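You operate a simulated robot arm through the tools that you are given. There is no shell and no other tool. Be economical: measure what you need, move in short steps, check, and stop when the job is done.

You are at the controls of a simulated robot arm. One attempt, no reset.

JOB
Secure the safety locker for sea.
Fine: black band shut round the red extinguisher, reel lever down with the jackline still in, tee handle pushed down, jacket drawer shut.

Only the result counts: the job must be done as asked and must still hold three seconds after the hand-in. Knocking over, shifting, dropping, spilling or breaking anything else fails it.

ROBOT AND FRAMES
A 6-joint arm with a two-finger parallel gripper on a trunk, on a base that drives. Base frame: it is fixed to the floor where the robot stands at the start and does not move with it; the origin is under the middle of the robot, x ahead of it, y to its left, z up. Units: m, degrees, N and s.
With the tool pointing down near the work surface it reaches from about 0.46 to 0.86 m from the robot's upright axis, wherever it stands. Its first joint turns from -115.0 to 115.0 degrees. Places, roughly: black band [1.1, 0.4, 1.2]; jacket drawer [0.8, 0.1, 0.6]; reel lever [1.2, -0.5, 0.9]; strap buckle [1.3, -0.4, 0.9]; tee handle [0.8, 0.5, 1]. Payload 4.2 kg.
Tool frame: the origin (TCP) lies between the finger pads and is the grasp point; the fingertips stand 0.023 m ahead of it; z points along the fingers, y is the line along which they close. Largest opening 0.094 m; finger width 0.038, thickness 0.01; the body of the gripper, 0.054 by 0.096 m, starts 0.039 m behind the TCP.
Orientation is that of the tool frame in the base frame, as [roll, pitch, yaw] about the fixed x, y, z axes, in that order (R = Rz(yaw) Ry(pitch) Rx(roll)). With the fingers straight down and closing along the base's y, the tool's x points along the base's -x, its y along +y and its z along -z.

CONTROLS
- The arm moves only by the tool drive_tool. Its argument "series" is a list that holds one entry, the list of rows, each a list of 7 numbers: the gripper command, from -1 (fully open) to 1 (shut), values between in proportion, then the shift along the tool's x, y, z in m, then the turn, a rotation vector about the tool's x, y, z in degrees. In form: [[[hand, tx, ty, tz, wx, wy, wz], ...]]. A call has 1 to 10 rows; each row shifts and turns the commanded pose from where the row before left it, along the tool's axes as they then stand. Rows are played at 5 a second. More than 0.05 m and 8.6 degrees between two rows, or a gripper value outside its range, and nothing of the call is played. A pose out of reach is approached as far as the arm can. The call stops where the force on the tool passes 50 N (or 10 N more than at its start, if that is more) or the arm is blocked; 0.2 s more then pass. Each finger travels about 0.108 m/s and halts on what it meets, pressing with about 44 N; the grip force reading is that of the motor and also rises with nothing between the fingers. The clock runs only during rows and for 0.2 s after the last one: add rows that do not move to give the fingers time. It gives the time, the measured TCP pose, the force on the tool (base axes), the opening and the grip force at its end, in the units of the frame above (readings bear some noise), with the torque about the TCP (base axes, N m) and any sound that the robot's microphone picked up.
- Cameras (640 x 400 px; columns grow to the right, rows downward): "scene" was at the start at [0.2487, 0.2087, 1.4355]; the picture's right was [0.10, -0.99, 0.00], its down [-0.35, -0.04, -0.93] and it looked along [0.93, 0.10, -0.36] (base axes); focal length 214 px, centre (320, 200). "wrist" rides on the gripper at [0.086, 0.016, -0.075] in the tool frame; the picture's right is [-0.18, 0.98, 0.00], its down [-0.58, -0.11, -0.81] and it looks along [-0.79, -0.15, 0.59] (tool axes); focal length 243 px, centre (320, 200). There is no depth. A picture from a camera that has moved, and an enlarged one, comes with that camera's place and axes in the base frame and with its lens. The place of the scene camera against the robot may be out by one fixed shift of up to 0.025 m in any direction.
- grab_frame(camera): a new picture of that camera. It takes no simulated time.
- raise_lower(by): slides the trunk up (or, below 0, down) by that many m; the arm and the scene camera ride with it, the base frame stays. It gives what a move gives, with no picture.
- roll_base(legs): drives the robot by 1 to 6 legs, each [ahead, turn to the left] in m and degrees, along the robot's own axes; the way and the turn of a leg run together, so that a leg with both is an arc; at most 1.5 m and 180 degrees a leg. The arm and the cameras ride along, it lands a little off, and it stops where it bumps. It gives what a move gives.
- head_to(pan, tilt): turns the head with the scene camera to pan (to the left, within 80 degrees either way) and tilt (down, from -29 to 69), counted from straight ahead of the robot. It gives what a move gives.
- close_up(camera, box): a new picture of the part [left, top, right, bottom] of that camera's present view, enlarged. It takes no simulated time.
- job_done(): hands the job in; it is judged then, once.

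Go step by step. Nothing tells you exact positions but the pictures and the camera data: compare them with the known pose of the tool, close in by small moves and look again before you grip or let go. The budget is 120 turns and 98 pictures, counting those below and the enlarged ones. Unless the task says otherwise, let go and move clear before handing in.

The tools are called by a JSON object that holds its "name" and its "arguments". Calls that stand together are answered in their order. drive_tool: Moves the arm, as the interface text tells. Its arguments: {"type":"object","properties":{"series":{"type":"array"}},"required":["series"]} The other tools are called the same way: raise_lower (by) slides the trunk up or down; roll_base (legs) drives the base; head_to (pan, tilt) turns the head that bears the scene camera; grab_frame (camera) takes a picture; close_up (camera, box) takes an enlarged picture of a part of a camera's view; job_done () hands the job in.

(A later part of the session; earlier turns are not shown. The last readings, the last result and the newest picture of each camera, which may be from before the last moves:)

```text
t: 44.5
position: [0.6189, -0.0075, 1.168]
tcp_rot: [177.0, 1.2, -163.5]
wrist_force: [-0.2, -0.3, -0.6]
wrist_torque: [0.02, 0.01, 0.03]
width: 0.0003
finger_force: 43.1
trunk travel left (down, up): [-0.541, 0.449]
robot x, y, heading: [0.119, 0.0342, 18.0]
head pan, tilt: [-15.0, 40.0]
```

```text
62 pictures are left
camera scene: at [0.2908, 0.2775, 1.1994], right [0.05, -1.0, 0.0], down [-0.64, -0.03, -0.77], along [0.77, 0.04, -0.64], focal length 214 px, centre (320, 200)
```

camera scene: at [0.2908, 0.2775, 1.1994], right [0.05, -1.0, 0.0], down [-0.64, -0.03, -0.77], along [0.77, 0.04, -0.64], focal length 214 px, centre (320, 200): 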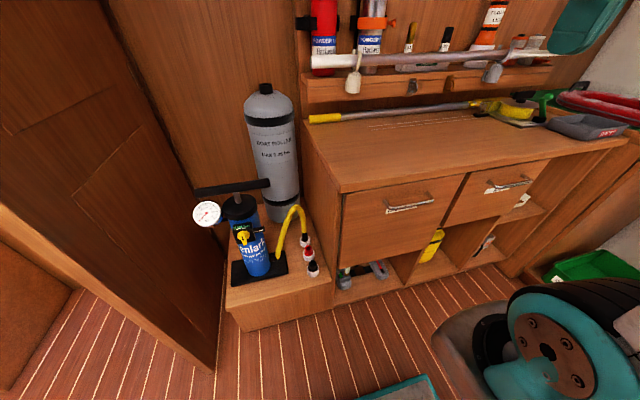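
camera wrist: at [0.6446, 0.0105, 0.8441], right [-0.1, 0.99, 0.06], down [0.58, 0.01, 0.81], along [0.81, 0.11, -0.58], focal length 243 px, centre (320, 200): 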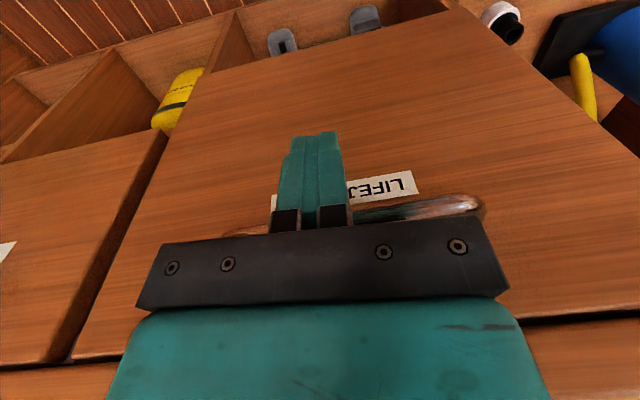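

The drawer is shut. Now the band: I look closely at the red extinguisher.

{"name": "head_to", "arguments": {"pan": 0, "tilt": 5}}

{"name": "close_up", "arguments": {"camera": "scene", "box": [300, 110, 420, 210]}}

{"name": "grab_frame", "arguments": {"camera": "scene"}}

```text
t: 45.5
position: [0.6184, -0.0099, 1.1671]
tcp_rot: [177.0, 1.3, -163.6]
wrist_force: [-0.6, 0.5, -0.3]
wrist_torque: [-0.04, 0.0, -0.03]
width: 0.0
finger_force: 42.7
trunk travel left (down, up): [-0.541, 0.449]
robot x, y, heading: [0.1179, 0.0386, 18.1]
head pan, tilt: [0.0, 5.0]
```

```text
4.00 times, centred on (360, 160) of scene
camera zoom: at [0.2932, 0.3014, 1.255], right [0.31, -0.95, 0.0], down [-0.08, -0.03, -1.0], along [0.95, 0.31, -0.09], focal length 858 px, centre (160, 360)
```

zoom: 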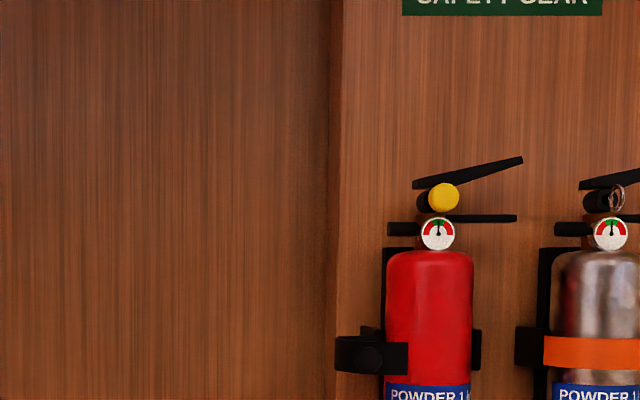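

```text
60 pictures are left
camera scene: at [0.2932, 0.3014, 1.255], right [0.31, -0.95, 0.0], down [-0.08, -0.03, -1.0], along [0.95, 0.31, -0.09], focal length 214 px, centre (320, 200)
```

scene: 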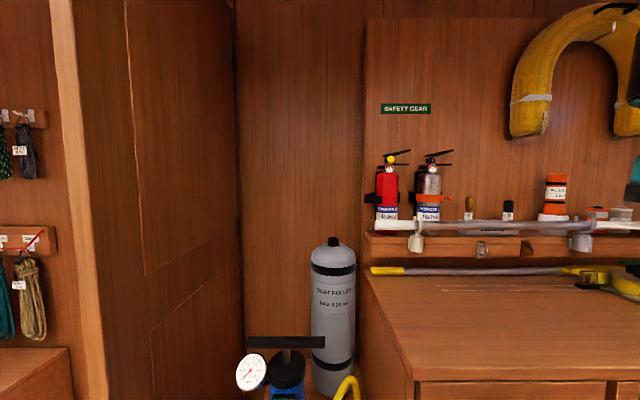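

The band's knob triangulates to about (1.03, 0.355, 1.165); the extinguisher's axis is near (1.10, 0.31). I drive closer, raise the arm and look with the wrist camera.

{"name": "roll_base", "arguments": {"legs": [[0.18, 0]]}}

{"name": "raise_lower", "arguments": {"by": 0.2}}

{"name": "drive_tool", "arguments": {"series": [[[1, -0.03, 0.03, 0, 0, 0, 0], [1, -0.03, 0.03, 0, 0, 0, 0], [1, -0.03, 0.03, 0, 0, 0, 0], [1, 0, 0.03, 0, 0, 0, 0], [1, 0, 0, 0, 0, 0, 0]]]}}

{"name": "grab_frame", "arguments": {"camera": "wrist"}}

{"name": "grab_frame", "arguments": {"camera": "scene"}}

```text
t: 47.0
position: [0.788, 0.0479, 1.1679]
tcp_rot: [177.0, 1.3, -163.4]
wrist_force: [-0.9, 0.3, 0.8]
wrist_torque: [0.03, 0.01, -0.01]
width: 0.0
finger_force: 42.2
trunk travel left (down, up): [-0.541, 0.449]
robot x, y, heading: [0.2833, 0.094, 18.1]
head pan, tilt: [0.0, 5.0]
```

```text
t: 49.1
position: [0.7882, 0.0479, 1.3683]
tcp_rot: [177.1, 1.2, -163.4]
wrist_force: [1.0, -0.1, -0.5]
wrist_torque: [0.02, 0.01, 0.0]
width: 0.0
finger_force: 42.5
trunk travel left (down, up): [-0.741, 0.249]
robot x, y, heading: [0.2844, 0.0932, 18.0]
head pan, tilt: [0.0, 5.0]
```

```text
t: 50.3
position: [0.8394, 0.1888, 1.3751]
tcp_rot: [177.1, 1.3, -163.3]
wrist_force: [0.7, 0.2, -0.5]
wrist_torque: [-0.02, 0.01, -0.02]
width: 0.0
finger_force: 42.5
trunk travel left (down, up): [-0.741, 0.249]
robot x, y, heading: [0.2832, 0.0883, 18.2]
head pan, tilt: [0.0, 5.0]
```

```text
59 pictures are left
camera wrist: at [0.7522, 0.175, 1.4493], right [-0.11, 0.99, 0.05], down [0.58, 0.02, 0.81], along [0.81, 0.12, -0.58], focal length 243 px, centre (320, 200)
```

wrist: 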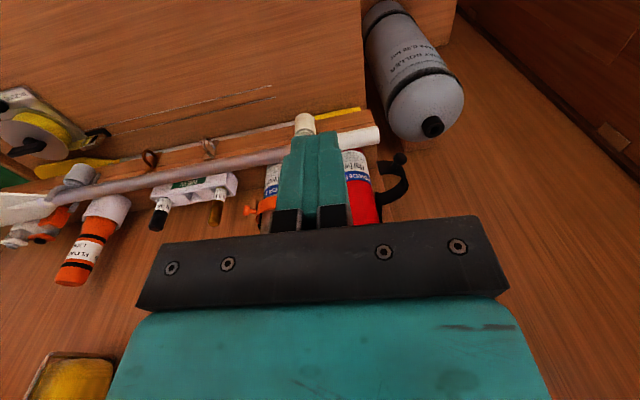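

```text
58 pictures are left
camera scene: at [0.4609, 0.3567, 1.4551], right [0.31, -0.95, 0.0], down [-0.08, -0.03, -1.0], along [0.95, 0.31, -0.09], focal length 214 px, centre (320, 200)
```

scene: 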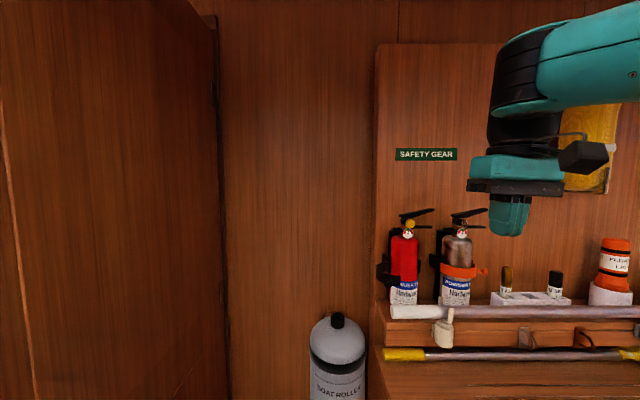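

{"name": "close_up", "arguments": {"camera": "wrist", "box": [330, 130, 430, 220]}}

{"name": "close_up", "arguments": {"camera": "scene", "box": [365, 200, 485, 310]}}

```text
4.44 times, centred on (380, 175) of wrist
camera zoom: at [0.7522, 0.175, 1.4493], right [-0.11, 0.99, 0.05], down [0.58, 0.02, 0.81], along [0.81, 0.12, -0.58], focal length 1078 px, centre (53, 311)
```

zoom: 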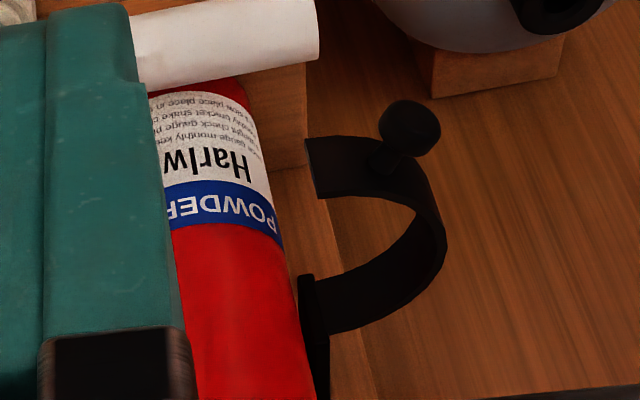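

```text
3.64 times, centred on (425, 255) of scene
camera zoom: at [0.4609, 0.3567, 1.4551], right [0.31, -0.95, 0.0], down [-0.08, -0.03, -1.0], along [0.95, 0.31, -0.09], focal length 780 px, centre (-62, 0)
```

zoom: 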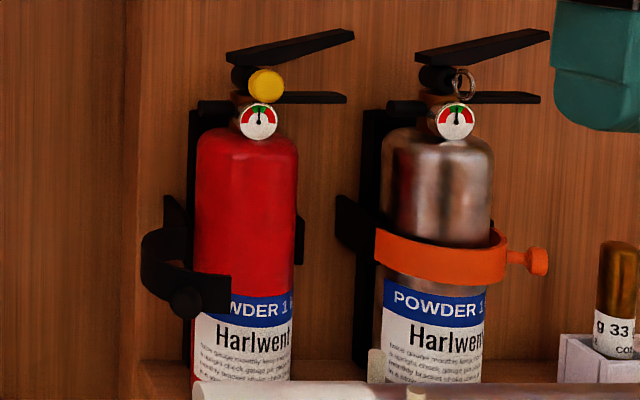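

The band is a half ring hinged at the wall on the left, its knob near the free end; it must be swung round the front to the right. I tilt the fingers forward about 50° and go to the left of it, still well back.

{"name": "drive_tool", "arguments": {"series": [[[1, 0, 0.025, 0, 0, -8.5, 0], [1, 0, 0.025, 0, 0, -8.5, 0], [1, 0, 0.025, 0, 0, -8.5, 0], [1, 0, 0.025, 0, 0, -8.5, 0], [1, 0, 0.025, 0, 0, -8.5, 0], [1, 0, 0.025, 0, 0, -8.5, 0], [1, 0, 0, 0, 0, 0, 0]]]}}

{"name": "grab_frame", "arguments": {"camera": "wrist"}}

```text
t: 51.9
position: [0.8102, 0.3283, 1.4403]
tcp_rot: [175.2, 52.3, -167.2]
wrist_force: [-0.1, -0.5, 0.7]
wrist_torque: [0.0, 0.0, -0.01]
width: 0.0
finger_force: 42.4
out of reach, approached as far as the arm can: row 1, 2, 3
trunk travel left (down, up): [-0.741, 0.249]
robot x, y, heading: [0.286, 0.0924, 18.4]
head pan, tilt: [0.0, 5.0]
```

```text
55 pictures are left
camera wrist: at [0.6978, 0.3121, 1.4195], right [-0.17, 0.97, 0.2], down [-0.23, -0.23, 0.95], along [0.96, 0.12, 0.26], focal length 243 px, centre (320, 200)
```

wrist: 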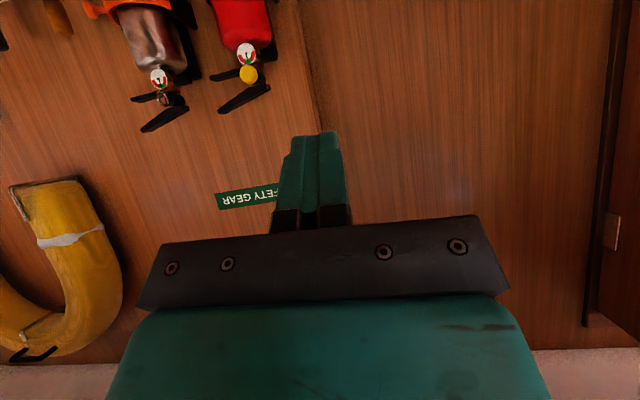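

The tilt worked and the tool rose to 1.44. I lower the trunk 0.27 so the fingers are at band height, left of it and still 0.2 m short.

{"name": "raise_lower", "arguments": {"by": -0.265}}

{"name": "grab_frame", "arguments": {"camera": "wrist"}}

{"name": "grab_frame", "arguments": {"camera": "scene"}}

```text
t: 54.6
position: [0.811, 0.3284, 1.1754]
tcp_rot: [175.2, 52.2, -166.9]
wrist_force: [-0.6, -0.1, 0.5]
wrist_torque: [-0.01, -0.02, 0.01]
width: 0.0001
finger_force: 42.3
trunk travel left (down, up): [-0.476, 0.514]
robot x, y, heading: [0.2859, 0.0926, 18.2]
head pan, tilt: [0.0, 5.0]
```

```text
54 pictures are left
camera wrist: at [0.6978, 0.3119, 1.1546], right [-0.17, 0.97, 0.2], down [-0.22, -0.23, 0.95], along [0.96, 0.12, 0.26], focal length 243 px, centre (320, 200)
```

wrist: 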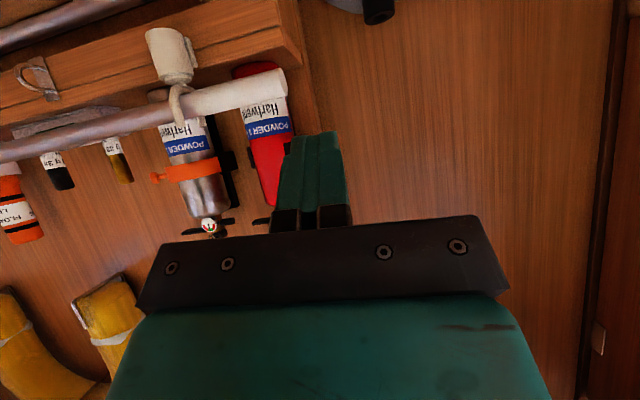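

```text
53 pictures are left
camera scene: at [0.4609, 0.3568, 1.1901], right [0.31, -0.95, 0.0], down [-0.08, -0.03, -1.0], along [0.95, 0.31, -0.09], focal length 214 px, centre (320, 200)
```

scene: 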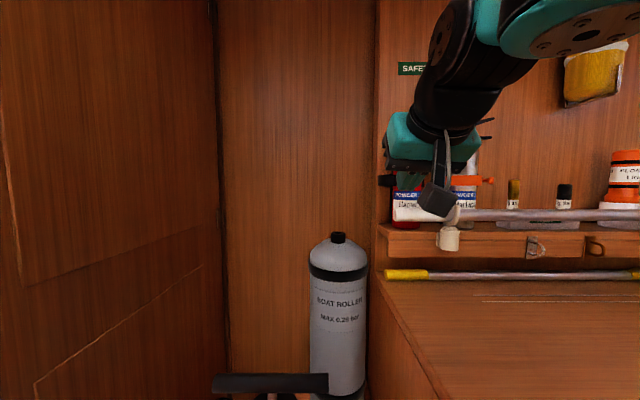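

{"name": "drive_tool", "arguments": {"series": [[[1, -0.0244, 0.01, 0.0316, 0, 0, 0], [1, -0.0244, 0.01, 0.0316, 0, 0, 0], [1, -0.0244, 0.008, 0.0316, 0, 0, 0], [1, 0, 0, 0, 0, 0, 0]]]}}

{"name": "grab_frame", "arguments": {"camera": "wrist"}}

```text
t: 55.6
position: [0.9192, 0.3896, 1.1782]
tcp_rot: [175.2, 52.2, -167.1]
wrist_force: [1.1, -0.5, 0.1]
wrist_torque: [-0.03, 0.01, 0.01]
width: 0.0
finger_force: 42.4
trunk travel left (down, up): [-0.476, 0.514]
robot x, y, heading: [0.282, 0.0897, 18.2]
head pan, tilt: [0.0, 5.0]
```

```text
52 pictures are left
camera wrist: at [0.8071, 0.3733, 1.1568], right [-0.17, 0.97, 0.2], down [-0.22, -0.23, 0.95], along [0.96, 0.12, 0.26], focal length 243 px, centre (320, 200)
```

wrist: 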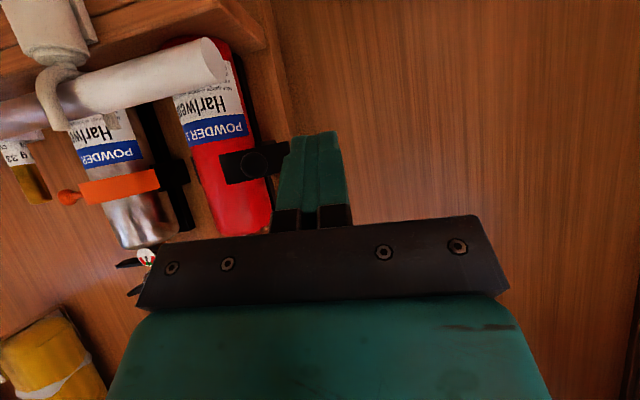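

The knob shows just where computed, right of the fingers. I move forward 0.075 so the fingers stand beside it on its left.

{"name": "drive_tool", "arguments": {"series": [[[1, -0.0226, 0.003, 0.0292, 0, 0, 0], [1, -0.0226, 0.003, 0.0292, 0, 0, 0], [1, 0.008, 0, 0.006, 0, 0, 0], [1, 0, 0, 0, 0, 0, 0]]]}}

{"name": "grab_frame", "arguments": {"camera": "wrist"}}

```text
t: 56.6
position: [0.9862, 0.4169, 1.1703]
tcp_rot: [175.2, 52.2, -167.1]
wrist_force: [-0.3, 0.4, 1.2]
wrist_torque: [0.02, -0.02, 0.0]
width: 0.0002
finger_force: 42.9
trunk travel left (down, up): [-0.476, 0.514]
robot x, y, heading: [0.2859, 0.0916, 17.9]
head pan, tilt: [0.0, 5.0]
```

```text
51 pictures are left
camera wrist: at [0.8733, 0.4008, 1.1478], right [-0.17, 0.97, 0.2], down [-0.22, -0.23, 0.95], along [0.96, 0.12, 0.26], focal length 243 px, centre (320, 200)
```

wrist: 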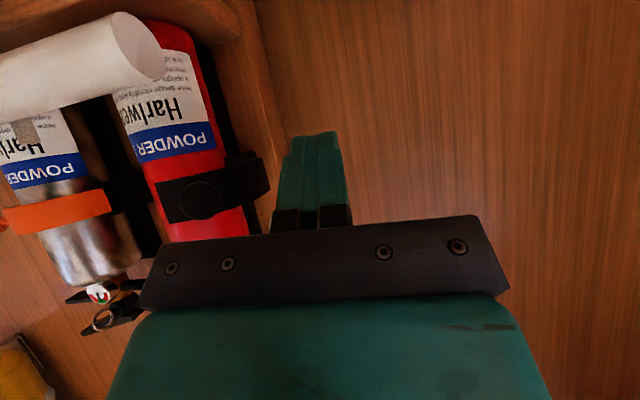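

The fingers are beside the knob. I sweep to the right.

{"name": "drive_tool", "arguments": {"series": [[[1, 0, -0.02, 0, 0, 0, 0], [1, 0, -0.02, 0, 0, 0, 0], [1, 0, -0.015, 0, 0, 0, 0], [1, 0, -0.015, 0, 0, 0, 0], [1, 0, -0.015, 0, 0, 0, 0]]]}}

{"name": "grab_frame", "arguments": {"camera": "wrist"}}

```text
t: 57.8
position: [1.0091, 0.3358, 1.1634]
tcp_rot: [175.3, 52.1, -167.1]
wrist_force: [0.5, 0.6, 0.4]
wrist_torque: [-0.01, 0.01, 0.01]
width: 0.0
finger_force: 42.3
trunk travel left (down, up): [-0.476, 0.514]
robot x, y, heading: [0.2899, 0.0928, 18.3]
head pan, tilt: [0.0, 5.0]
```

```text
50 pictures are left
camera wrist: at [0.8972, 0.3203, 1.1426], right [-0.17, 0.97, 0.2], down [-0.22, -0.23, 0.95], along [0.96, 0.12, 0.26], focal length 243 px, centre (320, 200)
```

wrist: 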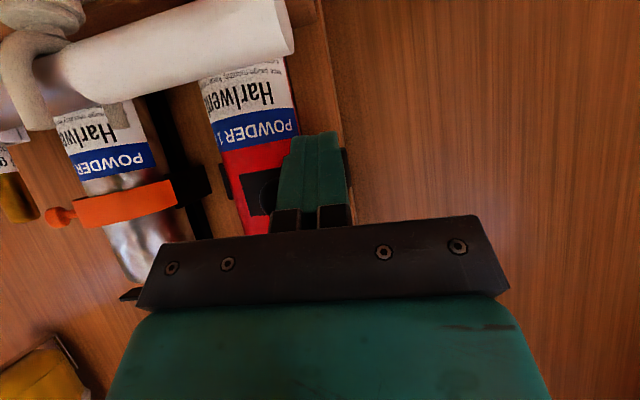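

The band is swinging with the fingers. I keep going right.

{"name": "drive_tool", "arguments": {"series": [[[1, 0, -0.015, 0, 0, 0, 0], [1, 0, -0.015, 0, 0, 0, 0], [1, 0, -0.015, 0, 0, 0, 0]]]}}

{"name": "grab_frame", "arguments": {"camera": "wrist"}}

{"name": "close_up", "arguments": {"camera": "scene", "box": [360, 120, 480, 240]}}

```text
t: 58.6
position: [1.0225, 0.2915, 1.1603]
tcp_rot: [175.3, 52.2, -167.2]
wrist_force: [1.0, 0.0, -1.0]
wrist_torque: [0.0, -0.03, 0.01]
width: 0.0
finger_force: 42.5
trunk travel left (down, up): [-0.476, 0.514]
robot x, y, heading: [0.2869, 0.0891, 18.2]
head pan, tilt: [0.0, 5.0]
```

```text
49 pictures are left
camera wrist: at [0.9107, 0.2756, 1.1391], right [-0.17, 0.97, 0.2], down [-0.23, -0.23, 0.95], along [0.96, 0.12, 0.26], focal length 243 px, centre (320, 200)
```

wrist: 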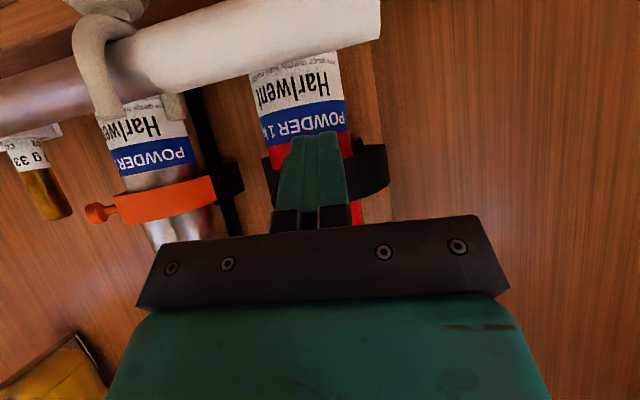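

```text
3.33 times, centred on (420, 180) of scene
camera zoom: at [0.4609, 0.3569, 1.1901], right [0.31, -0.95, 0.0], down [-0.08, -0.03, -1.0], along [0.95, 0.31, -0.09], focal length 715 px, centre (-13, 267)
```

zoom: 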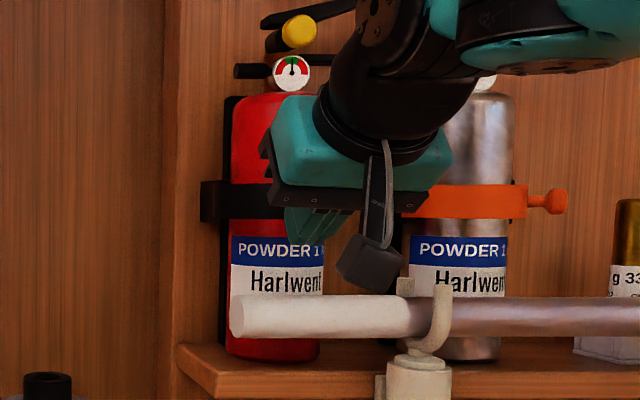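

The band is wrapping the front. I continue to the right.

{"name": "drive_tool", "arguments": {"series": [[[1, 0, -0.015, 0, 0, 0, 0], [1, -0.003, -0.015, 0.001, 0, 0, 0], [1, -0.003, -0.015, 0.001, 0, 0, 0]]]}}

{"name": "grab_frame", "arguments": {"camera": "wrist"}}

```text
t: 59.4
position: [1.0398, 0.2497, 1.1612]
tcp_rot: [175.2, 52.2, -167.0]
wrist_force: [-1.0, -0.5, 0.3]
wrist_torque: [0.01, 0.03, -0.02]
width: 0.0
finger_force: 42.5
trunk travel left (down, up): [-0.476, 0.514]
robot x, y, heading: [0.2837, 0.0928, 18.0]
head pan, tilt: [0.0, 5.0]
```

```text
47 pictures are left
camera wrist: at [0.9285, 0.2345, 1.141], right [-0.17, 0.97, 0.2], down [-0.22, -0.23, 0.95], along [0.96, 0.12, 0.26], focal length 243 px, centre (320, 200)
```

wrist: 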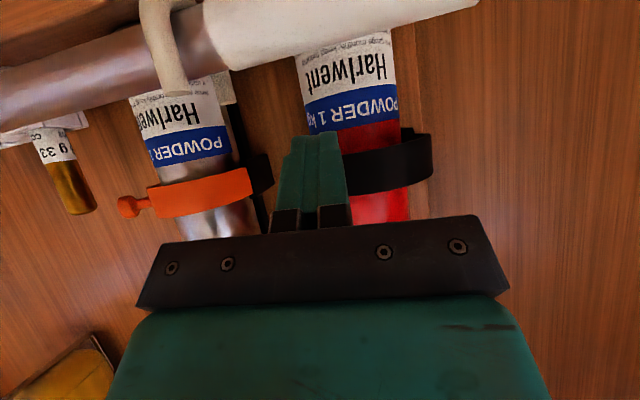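

The band hugs the front with a small gap left. I move right a little more and press towards the wall.

{"name": "drive_tool", "arguments": {"series": [[[1, 0, -0.012, 0, 0, 0, 0], [1, -0.006, -0.006, 0.008, 0, 0, 0], [1, -0.006, -0.004, 0.008, 0, 0, 0]]]}}

{"name": "grab_frame", "arguments": {"camera": "wrist"}}

{"name": "close_up", "arguments": {"camera": "scene", "box": [360, 120, 480, 240]}}

```text
t: 60.2
position: [1.0657, 0.2351, 1.1619]
tcp_rot: [175.2, 52.2, -167.2]
wrist_force: [-1.2, 0.3, -0.1]
wrist_torque: [0.01, -0.01, 0.02]
width: 0.0
finger_force: 41.5
trunk travel left (down, up): [-0.476, 0.514]
robot x, y, heading: [0.2865, 0.0917, 18.1]
head pan, tilt: [0.0, 5.0]
```

```text
46 pictures are left
camera wrist: at [0.9535, 0.2179, 1.14], right [-0.17, 0.97, 0.2], down [-0.23, -0.23, 0.95], along [0.96, 0.12, 0.26], focal length 243 px, centre (320, 200)
```

wrist: 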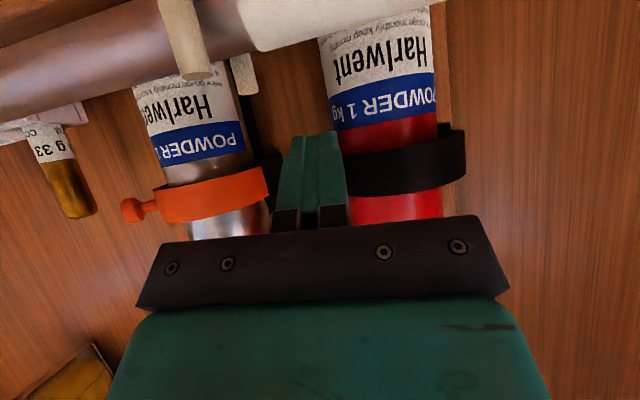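

```text
3.33 times, centred on (420, 180) of scene
camera zoom: at [0.4609, 0.3567, 1.1901], right [0.31, -0.95, 0.0], down [-0.08, -0.03, -1.0], along [0.95, 0.31, -0.09], focal length 715 px, centre (-13, 267)
```

zoom: 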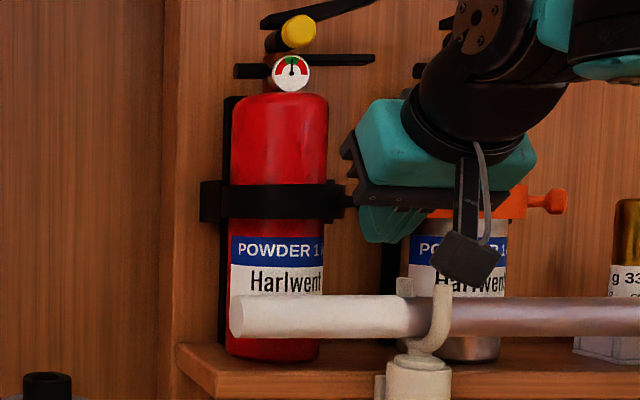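

The band is nearly shut; the knob is now on the right side. I press on backward and right until it stops.

{"name": "drive_tool", "arguments": {"series": [[[1, -0.005, -0.004, 0.0065, 0, 0, 0], [1, -0.005, -0.004, 0.0065, 0, 0, 0], [1, -0.005, -0.004, 0.0065, 0, 0, 0]]]}}

{"name": "close_up", "arguments": {"camera": "scene", "box": [360, 120, 480, 240]}}

```text
t: 61.0
position: [1.0928, 0.2304, 1.1608]
tcp_rot: [175.2, 52.1, -167.1]
wrist_force: [0.0, 0.3, -0.3]
wrist_torque: [-0.04, 0.01, 0.01]
width: 0.0001
finger_force: 42.4
trunk travel left (down, up): [-0.476, 0.514]
robot x, y, heading: [0.2815, 0.0937, 18.0]
head pan, tilt: [0.0, 5.0]
```

```text
3.33 times, centred on (420, 180) of scene
camera zoom: at [0.4608, 0.3568, 1.1901], right [0.31, -0.95, 0.0], down [-0.08, -0.03, -1.0], along [0.95, 0.31, -0.09], focal length 715 px, centre (-13, 267)
```

zoom: 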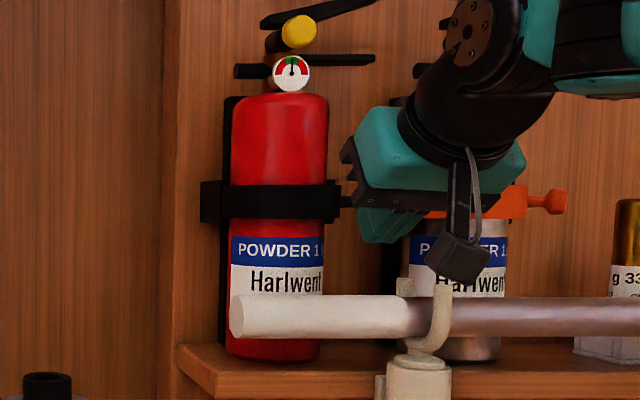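

{"name": "close_up", "arguments": {"camera": "wrist", "box": [120, 60, 520, 260]}}

```text
1.60 times, centred on (320, 160) of wrist
camera zoom: at [0.981, 0.2144, 1.1385], right [-0.17, 0.97, 0.2], down [-0.23, -0.23, 0.95], along [0.96, 0.12, 0.26], focal length 388 px, centre (320, 264)
```

zoom: 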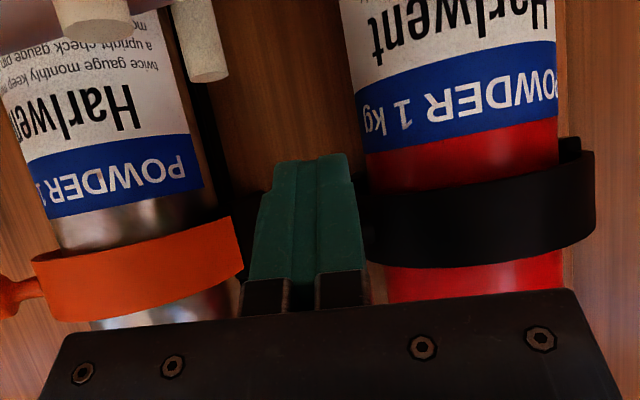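

The black band now lies much like the orange one. I press a little further to feel for a firm stop.

{"name": "drive_tool", "arguments": {"series": [[[1, -0.0045, -0.001, 0.006, 0, 0, 0], [1, -0.0045, -0.001, 0.006, 0, 0, 0], [1, -0.0045, -0.001, 0.006, 0, 0, 0]]]}}

{"name": "close_up", "arguments": {"camera": "wrist", "box": [120, 60, 520, 260]}}

```text
t: 61.7
position: [1.1059, 0.2344, 1.1518]
tcp_rot: [175.4, 50.7, -166.8]
wrist_force: [-7.6, -0.7, -6.5]
wrist_torque: [0.04, 0.04, 0.04]
width: 0.0003
finger_force: 42.6
trunk travel left (down, up): [-0.476, 0.514]
robot x, y, heading: [0.2829, 0.0957, 17.7]
head pan, tilt: [0.0, 5.0]
stopped in row 3: the force on the tool passed its limit at 84 N (the readings are from after the stop); the commanded pose is now the measured one
```

```text
1.60 times, centred on (320, 160) of wrist
camera zoom: at [0.9936, 0.2165, 1.1342], right [-0.17, 0.97, 0.19], down [-0.2, -0.23, 0.95], along [0.96, 0.12, 0.23], focal length 388 px, centre (320, 264)
```

zoom: 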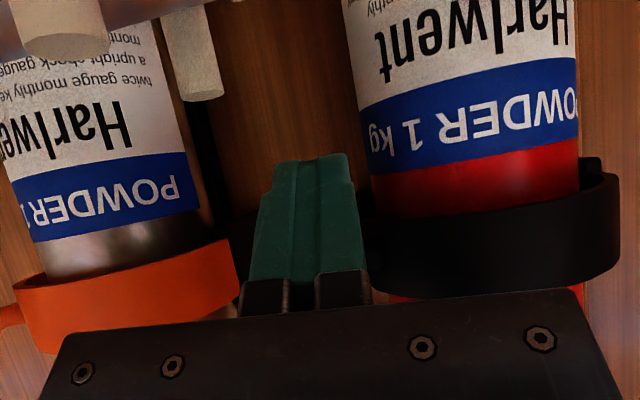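

It stopped at 84 N; I back the tool out straight and look at the band from the front.

{"name": "drive_tool", "arguments": {"series": [[[1, 0.015, -0.003, -0.02, 0, 0, 0], [1, 0.015, -0.003, -0.02, 0, 0, 0], [1, 0.022, 0, -0.029, 0, 0, 0], [1, 0.022, 0, -0.029, 0, 0, 0], [1, 0.022, 0, -0.029, 0, 0, 0]]]}}

{"name": "close_up", "arguments": {"camera": "wrist", "box": [160, 0, 480, 200]}}

{"name": "close_up", "arguments": {"camera": "scene", "box": [360, 120, 480, 240]}}

```text
t: 62.9
position: [0.9552, 0.1825, 1.1589]
tcp_rot: [175.4, 51.1, -166.8]
wrist_force: [0.6, -0.7, -0.8]
wrist_torque: [-0.02, -0.02, 0.0]
width: 0.0002
finger_force: 41.7
trunk travel left (down, up): [-0.476, 0.514]
robot x, y, heading: [0.2908, 0.0923, 18.2]
head pan, tilt: [0.0, 5.0]
```

```text
2.00 times, centred on (320, 100) of wrist
camera zoom: at [0.842, 0.1658, 1.1409], right [-0.17, 0.97, 0.19], down [-0.2, -0.23, 0.95], along [0.96, 0.12, 0.24], focal length 485 px, centre (320, 400)
```

zoom: 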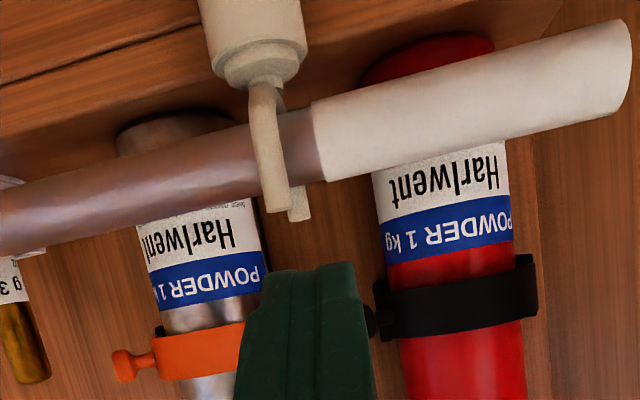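

```text
3.33 times, centred on (420, 180) of scene
camera zoom: at [0.4609, 0.3567, 1.19], right [0.31, -0.95, 0.0], down [-0.08, -0.03, -1.0], along [0.95, 0.31, -0.09], focal length 715 px, centre (-13, 267)
```

zoom: 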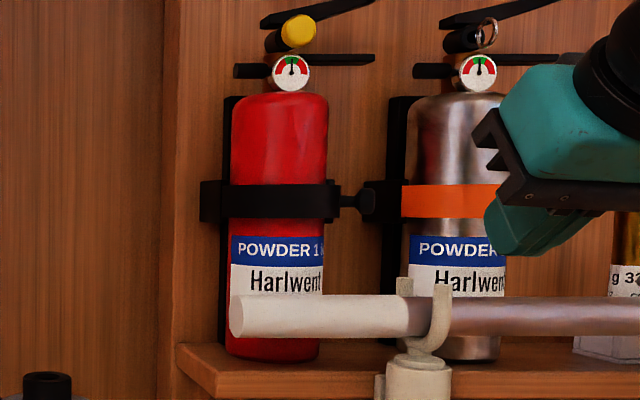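

The band stays shut, with its knob at the right just like the orange one. Next is the reel: I back off, bring the tool upright and retract it.

{"name": "roll_base", "arguments": {"legs": [[-0.28, 0]]}}

{"name": "drive_tool", "arguments": {"series": [[[1, 0, 0, -0.02, 0, 8.5, 0], [1, 0, 0, -0.02, 0, 8.5, 0], [1, 0.01, 0, -0.02, 0, 8.5, 0], [1, 0.02, 0, -0.02, 0, 8.5, 0], [1, 0.03, 0, -0.01, 0, 8.5, 0], [1, 0.03, 0, -0.01, 0, 8.5, 0], [1, 0.03, 0, 0, 0, 0, 0], [1, 0.03, 0, 0, 0, 0, 0]]]}}

{"name": "head_to", "arguments": {"pan": -45, "tilt": 40}}

{"name": "grab_frame", "arguments": {"camera": "scene"}}

```text
t: 64.9
position: [0.6859, 0.0929, 1.1606]
tcp_rot: [175.3, 50.9, -166.9]
wrist_force: [-0.2, -0.3, -0.3]
wrist_torque: [-0.02, -0.02, 0.01]
width: 0.0
finger_force: 42.5
trunk travel left (down, up): [-0.476, 0.514]
robot x, y, heading: [0.0195, 0.0063, 18.1]
head pan, tilt: [0.0, 5.0]
```

```text
t: 66.7
position: [0.5904, 0.0327, 1.1783]
tcp_rot: [-177.4, 19.8, -164.3]
wrist_force: [-0.1, 0.4, -0.3]
wrist_torque: [-0.03, 0.03, -0.02]
width: 0.0
finger_force: 42.6
out of reach, approached as far as the arm can: row 3, 4, 5, 6, 8
trunk travel left (down, up): [-0.476, 0.514]
robot x, y, heading: [0.0149, 0.0026, 18.0]
head pan, tilt: [0.0, 5.0]
```

```text
t: 67.8
position: [0.5903, 0.0334, 1.1782]
tcp_rot: [-177.5, 20.1, -164.2]
wrist_force: [-0.1, 0.7, 0.2]
wrist_torque: [0.0, 0.01, 0.0]
width: 0.0
finger_force: 42.3
trunk travel left (down, up): [-0.476, 0.514]
robot x, y, heading: [0.0187, 0.0025, 18.3]
head pan, tilt: [-45.0, 40.0]
```

```text
39 pictures are left
camera scene: at [0.1815, 0.2019, 1.1344], right [-0.45, -0.89, 0.0], down [-0.57, 0.29, -0.77], along [0.68, -0.35, -0.64], focal length 214 px, centre (320, 200)
```

scene: 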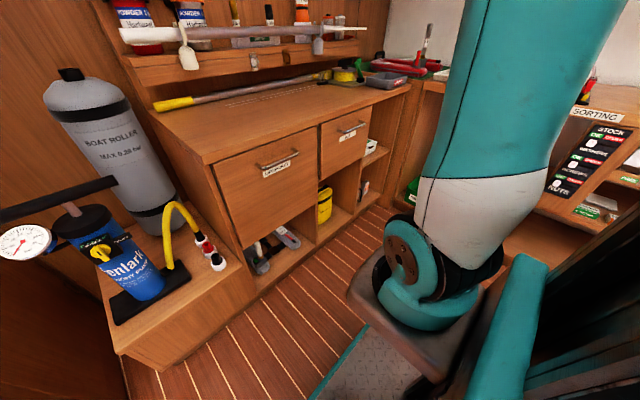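

The drawer's shut, the bench clear. I drive toward the reel: turn right, ahead, turn partly back.

{"name": "roll_base", "arguments": {"legs": [[0, -60], [0.57, 0], [0, 48]]}}

{"name": "head_to", "arguments": {"pan": -10, "tilt": 25}}

{"name": "grab_frame", "arguments": {"camera": "scene"}}

{"name": "grab_frame", "arguments": {"camera": "wrist"}}

```text
t: 75.9
position: [1.0009, -0.4873, 1.1782]
tcp_rot: [-177.5, 20.0, -177.5]
wrist_force: [0.0, 0.6, 0.1]
wrist_torque: [-0.01, 0.02, 0.06]
width: 0.0
finger_force: 42.5
trunk travel left (down, up): [-0.476, 0.514]
robot x, y, heading: [0.4357, -0.3784, 4.6]
head pan, tilt: [-45.0, 40.0]
```

```text
t: 76.9
position: [0.9999, -0.4877, 1.1778]
tcp_rot: [-177.5, 20.0, -177.5]
wrist_force: [0.5, -0.7, 0.6]
wrist_torque: [0.01, 0.03, -0.02]
width: 0.0
finger_force: 42.0
trunk travel left (down, up): [-0.476, 0.514]
robot x, y, heading: [0.4392, -0.3822, 4.8]
head pan, tilt: [-10.0, 25.0]
```

```text
38 pictures are left
camera scene: at [0.6686, -0.1811, 1.1576], right [-0.09, -1.0, 0.0], down [-0.42, 0.04, -0.91], along [0.9, -0.08, -0.42], focal length 214 px, centre (320, 200)
```

scene: 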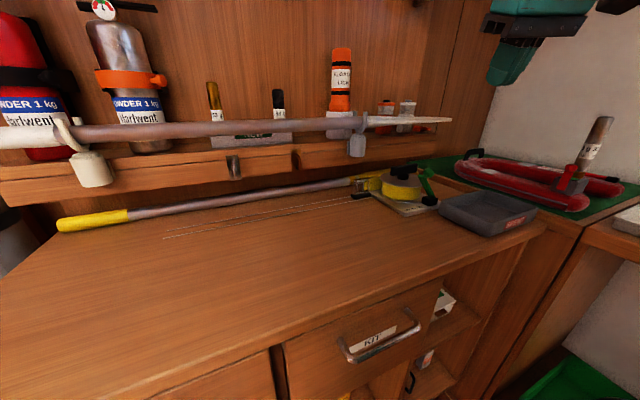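

```text
37 pictures are left
camera wrist: at [0.8939, -0.4728, 1.2179], right [0.15, 0.99, 0.02], down [0.27, -0.06, 0.96], along [0.95, -0.13, -0.28], focal length 243 px, centre (320, 200)
```

wrist: 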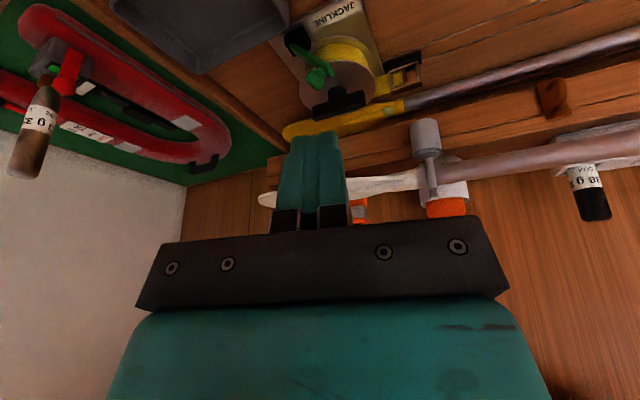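

{"name": "close_up", "arguments": {"camera": "scene", "box": [340, 150, 460, 230]}}

{"name": "close_up", "arguments": {"camera": "wrist", "box": [270, 0, 450, 130]}}

```text
5.00 times, centred on (400, 190) of scene
camera zoom: at [0.6686, -0.1811, 1.1576], right [-0.09, -1.0, 0.0], down [-0.42, 0.04, -0.91], along [0.9, -0.08, -0.42], focal length 1072 px, centre (-80, 250)
```

zoom: 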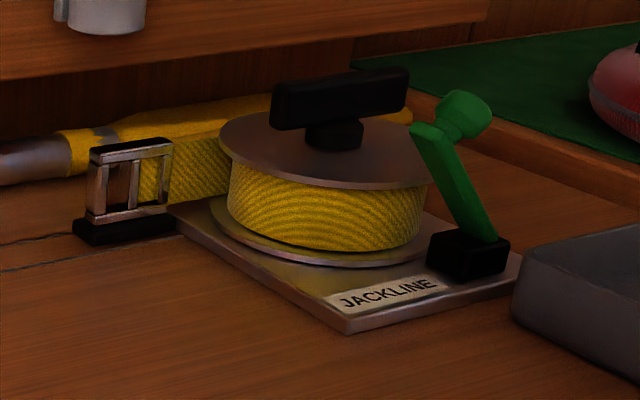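

```text
3.08 times, centred on (360, 65) of wrist
camera zoom: at [0.8939, -0.4728, 1.2179], right [0.15, 0.99, 0.02], down [0.27, -0.06, 0.96], along [0.95, -0.13, -0.28], focal length 746 px, centre (197, 615)
```

zoom: 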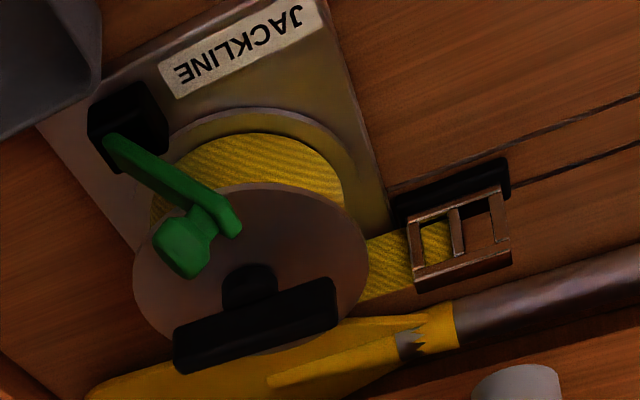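

The reel's green lever pivots at about (1.194, −0.545, 0.86), leans left with its knob near (1.18, −0.516, 0.955); down means swinging it left along the plate's front. I move the closed fingers upright over to the knob's right side, still high.

{"name": "drive_tool", "arguments": {"series": [[[1, -0.036, -0.012, 0.01, 0, 4, -3], [1, -0.036, -0.012, 0.008, 0, 4, -3], [1, -0.036, -0.012, 0.006, 0, 4, -3], [1, -0.036, -0.012, 0.003, 0, 4, -3], [1, -0.036, -0.012, 0, 0, 4, -3], [1, 0, 0, 0, 0, 0, 0]]]}}

```text
t: 77.8
position: [1.1318, -0.5119, 1.1891]
tcp_rot: [-174.8, 8.9, -168.4]
wrist_force: [37.2, -1.1, -42.9]
wrist_torque: [-0.46, -2.07, -0.34]
width: 0.0001
finger_force: 42.5
out of reach, approached as far as the arm can: row 1, 4
trunk travel left (down, up): [-0.476, 0.514]
robot x, y, heading: [0.4348, -0.3883, 4.9]
head pan, tilt: [-10.0, 25.0]
stopped in row 4: the force on the tool passed its limit at 196 N (the readings are from after the stop); the commanded pose is now the measured one
```

Something blocked the tool hard; I look before doing anything else.

{"name": "grab_frame", "arguments": {"camera": "scene"}}

{"name": "grab_frame", "arguments": {"camera": "wrist"}}

```text
34 pictures are left
camera scene: at [0.6682, -0.181, 1.1578], right [-0.09, -1.0, 0.0], down [-0.42, 0.04, -0.91], along [0.9, -0.08, -0.42], focal length 214 px, centre (320, 200)
```

scene: 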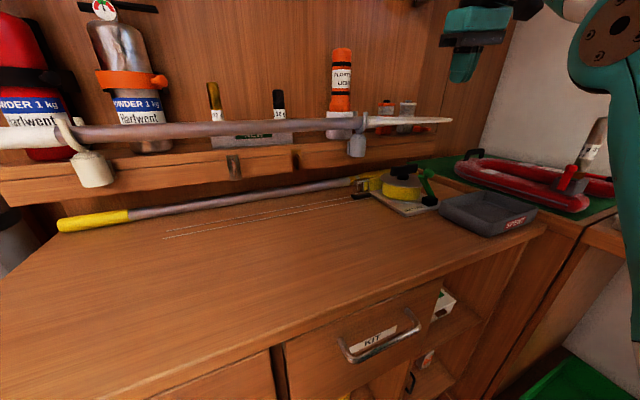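

```text
33 pictures are left
camera wrist: at [1.0324, -0.5096, 1.2492], right [0.0, 1.0, -0.06], down [0.45, 0.06, 0.89], along [0.89, -0.02, -0.45], focal length 243 px, centre (320, 200)
```

wrist: 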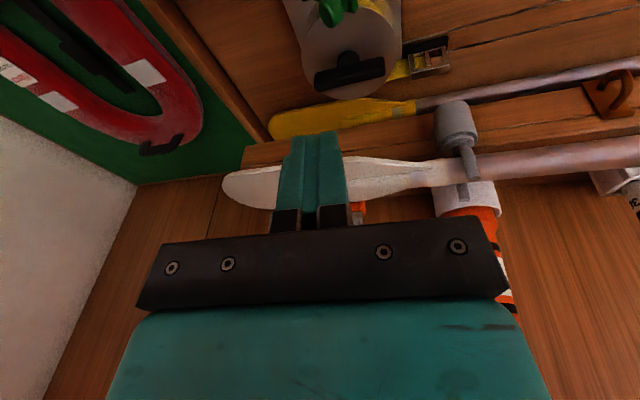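

{"name": "head_to", "arguments": {"pan": -20, "tilt": -8}}

{"name": "grab_frame", "arguments": {"camera": "scene"}}

```text
t: 78.8
position: [1.1331, -0.5116, 1.1882]
tcp_rot: [-175.0, 8.6, -168.3]
wrist_force: [40.4, 5.8, -52.4]
wrist_torque: [-1.25, -2.73, -1.23]
width: 0.0
finger_force: 42.0
trunk travel left (down, up): [-0.476, 0.514]
robot x, y, heading: [0.4342, -0.3899, 4.6]
head pan, tilt: [-20.0, -8.0]
```

```text
32 pictures are left
camera scene: at [0.6595, -0.1951, 1.2102], right [-0.26, -0.96, 0.0], down [0.13, -0.04, -0.99], along [0.96, -0.26, 0.14], focal length 214 px, centre (320, 200)
```

scene: 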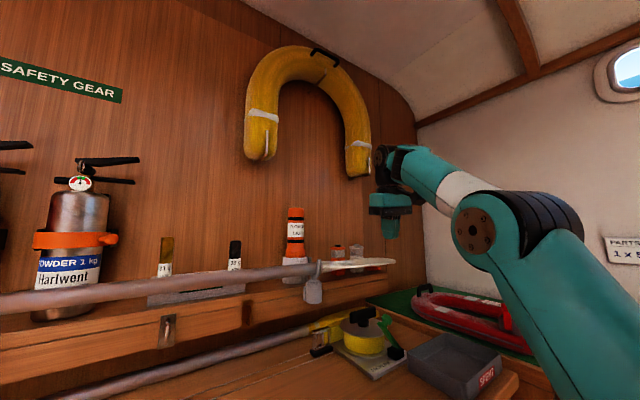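

The picture shows nothing of the room touching the gripper; the forearm lies low behind it, so the arm likely presses on its own wrist camera because the tool is too high for this trunk height. I move the tool down in steps.

{"name": "drive_tool", "arguments": {"series": [[[1, 0, 0, 0.02, 0, 0, 0], [1, 0, 0, 0.03, 0, 0, 0], [1, 0, 0, 0.03, 0, 0, 0], [1, 0, 0, 0, 0, 0, 0]]]}}

```text
t: 79.8
position: [1.1438, -0.5168, 1.1069]
tcp_rot: [-174.9, 8.0, -168.5]
wrist_force: [1.0, 0.1, 0.4]
wrist_torque: [-0.02, -0.01, -0.03]
width: 0.0
finger_force: 42.0
trunk travel left (down, up): [-0.476, 0.514]
robot x, y, heading: [0.4366, -0.3836, 4.9]
head pan, tilt: [-20.0, -8.0]
```

Free again. I straighten the tilt and step right to v = −0.89, then lower beside the knob.

{"name": "drive_tool", "arguments": {"series": [[[1, -0.01, -0.025, 0, 0, 4, -3], [1, -0.01, -0.025, 0, 0, 4, -3], [1, 0, 0, 0, 0, 0, 0]]]}}

{"name": "raise_lower", "arguments": {"by": -0.09}}

{"name": "head_to", "arguments": {"pan": -15, "tilt": 20}}

{"name": "close_up", "arguments": {"camera": "scene", "box": [320, 90, 520, 230]}}

{"name": "close_up", "arguments": {"camera": "wrist", "box": [220, 0, 440, 140]}}

```text
t: 80.7
position: [1.1771, -0.5603, 1.1128]
tcp_rot: [-174.4, 0.1, -163.2]
wrist_force: [7.8, -4.8, -12.2]
wrist_torque: [0.35, -0.49, 0.4]
width: 0.0
finger_force: 42.2
trunk travel left (down, up): [-0.476, 0.514]
robot x, y, heading: [0.4384, -0.3827, 4.9]
head pan, tilt: [-20.0, -8.0]
stopped in row 3: the force on the tool passed its limit at 52 N (the readings are from after the stop); the commanded pose is now the measured one
```

```text
t: 81.9
position: [1.1769, -0.5614, 1.0241]
tcp_rot: [-174.6, 0.1, -163.3]
wrist_force: [13.6, -8.1, -26.2]
wrist_torque: [0.64, -1.36, 0.75]
width: 0.0
finger_force: 42.5
trunk travel left (down, up): [-0.386, 0.604]
robot x, y, heading: [0.4335, -0.3851, 4.9]
head pan, tilt: [-20.0, -8.0]
```

```text
t: 82.9
position: [1.176, -0.5603, 1.0243]
tcp_rot: [-174.6, 0.1, -163.3]
wrist_force: [13.8, -9.2, -27.8]
wrist_torque: [0.67, -1.47, 0.82]
width: 0.0
finger_force: 42.5
trunk travel left (down, up): [-0.386, 0.604]
robot x, y, heading: [0.4383, -0.3803, 4.7]
head pan, tilt: [-15.0, 20.0]
```

```text
2.86 times, centred on (420, 160) of scene
camera zoom: at [0.6684, -0.1892, 1.0758], right [-0.18, -0.98, 0.0], down [-0.34, 0.06, -0.94], along [0.92, -0.17, -0.34], focal length 613 px, centre (34, 314)
```

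zoom: 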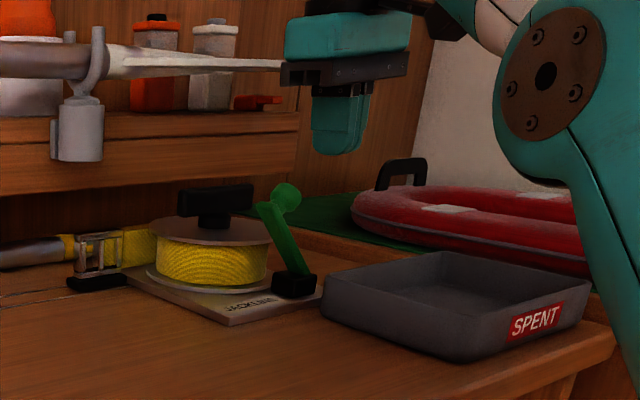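

```text
2.86 times, centred on (330, 70) of wrist
camera zoom: at [1.0871, -0.5641, 1.0963], right [-0.11, 0.99, -0.09], down [0.57, 0.14, 0.81], along [0.82, 0.03, -0.57], focal length 693 px, centre (291, 571)
```

zoom: 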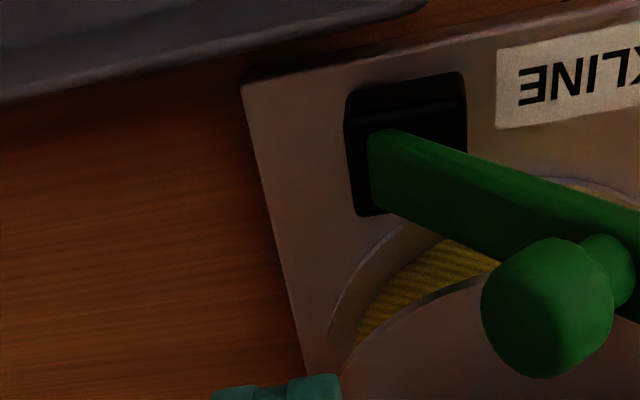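

The knob is 0.045 m left of the fingers. I lower the tool with the arm (this also frees the self-contact), then push left and down along the lever's arc.

{"name": "drive_tool", "arguments": {"series": [[[1, 0, 0, 0.025, 0, 0, 0], [1, 0, 0, 0.025, 0, 0, 0], [1, -0.005, 0, 0.02, 0, 0, 0], [1, 0, 0, 0, 0, 0, 0]]]}}

{"name": "grab_frame", "arguments": {"camera": "wrist"}}

```text
t: 83.9
position: [1.1827, -0.5648, 0.9532]
tcp_rot: [-174.5, 0.1, -163.3]
wrist_force: [0.6, -0.3, -0.3]
wrist_torque: [0.01, -0.03, 0.01]
width: 0.0
finger_force: 42.4
trunk travel left (down, up): [-0.386, 0.604]
robot x, y, heading: [0.4344, -0.3818, 4.3]
head pan, tilt: [-15.0, 20.0]
```

```text
29 pictures are left
camera wrist: at [1.0934, -0.5675, 1.0262], right [-0.1, 0.99, -0.09], down [0.57, 0.14, 0.81], along [0.82, 0.03, -0.57], focal length 243 px, centre (320, 200)
```

wrist: 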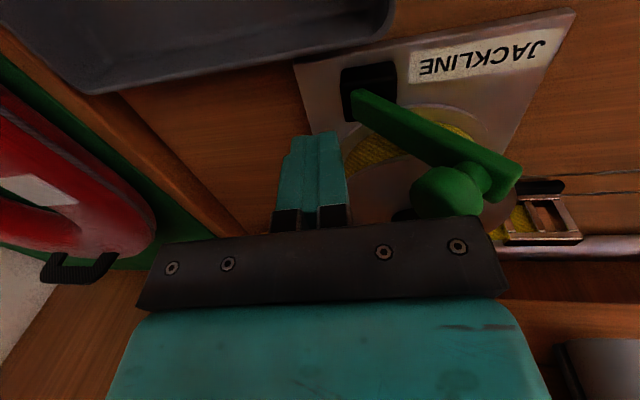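

{"name": "drive_tool", "arguments": {"series": [[[1, 0, 0.02, 0, 0, 0, 0], [1, 0, 0.012, 0, 0, 0, 0], [1, 0, 0.014, 0.004, 0, 0, 0], [1, 0, 0.014, 0.006, 0, 0, 0], [1, 0, 0.014, 0.008, 0, 0, 0]]]}}

{"name": "grab_frame", "arguments": {"camera": "wrist"}}

```text
t: 85.1
position: [1.1614, -0.4958, 0.9293]
tcp_rot: [-174.7, -0.1, -163.3]
wrist_force: [0.0, 0.0, 0.2]
wrist_torque: [0.01, 0.02, 0.0]
width: 0.0
finger_force: 42.4
trunk travel left (down, up): [-0.386, 0.604]
robot x, y, heading: [0.4362, -0.3827, 4.6]
head pan, tilt: [-15.0, 20.0]
```

```text
28 pictures are left
camera wrist: at [1.073, -0.4995, 1.002], right [-0.11, 0.99, -0.09], down [0.57, 0.14, 0.81], along [0.82, 0.03, -0.57], focal length 243 px, centre (320, 200)
```

wrist: 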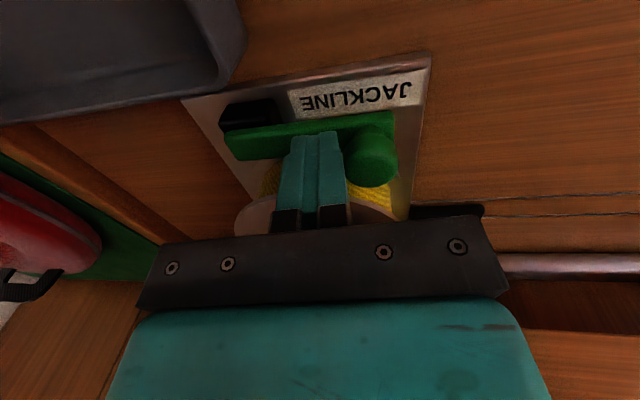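

The lever is well down, the fingertips stand over its arm. I press down onto it.

{"name": "drive_tool", "arguments": {"series": [[[1, 0, 0, 0.008, 0, 0, 0], [1, 0, 0, 0.008, 0, 0, 0], [1, 0, 0, 0.008, 0, 0, 0], [1, 0, 0, 0.006, 0, 0, 0], [1, 0, 0, 0.006, 0, 0, 0]]]}}

{"name": "grab_frame", "arguments": {"camera": "wrist"}}

{"name": "close_up", "arguments": {"camera": "scene", "box": [320, 110, 480, 230]}}

```text
t: 85.7
position: [1.1648, -0.4976, 0.9251]
tcp_rot: [-174.3, 0.4, -162.8]
wrist_force: [-32.8, 3.5, 12.2]
wrist_torque: [-0.03, 0.07, 0.32]
width: 0.0002
finger_force: 42.5
out of reach, approached as far as the arm can: row 2, 3
trunk travel left (down, up): [-0.386, 0.604]
robot x, y, heading: [0.4346, -0.3825, 4.6]
head pan, tilt: [-15.0, 20.0]
stopped in row 3: the force on the tool passed its limit at 63 N (the readings are from after the stop); the commanded pose is now the measured one
```

```text
27 pictures are left
camera wrist: at [1.0744, -0.5013, 0.9961], right [-0.11, 0.99, -0.1], down [0.56, 0.14, 0.82], along [0.82, 0.04, -0.57], focal length 243 px, centre (320, 200)
```

wrist: 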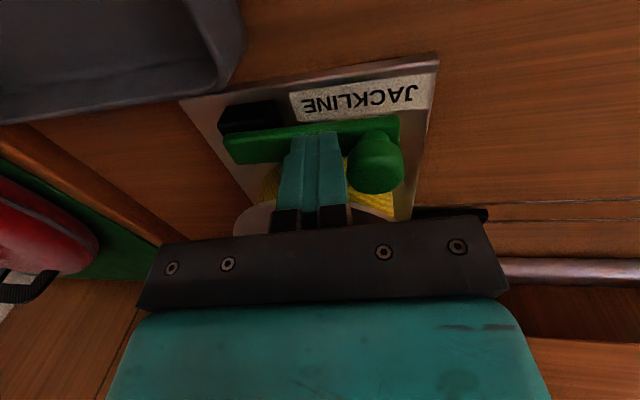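

```text
3.33 times, centred on (400, 170) of scene
camera zoom: at [0.6663, -0.189, 1.0761], right [-0.18, -0.98, 0.0], down [-0.34, 0.06, -0.94], along [0.93, -0.17, -0.34], focal length 715 px, centre (53, 300)
```

zoom: 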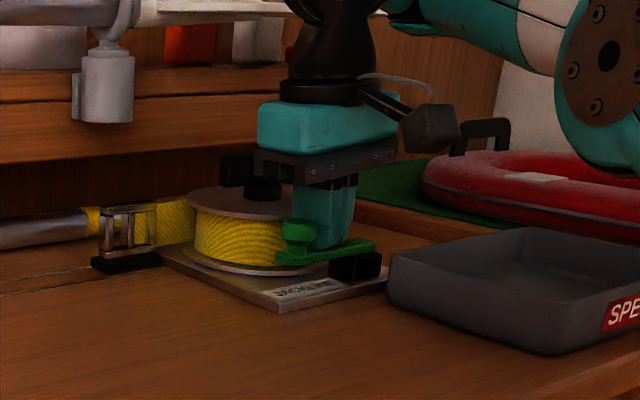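

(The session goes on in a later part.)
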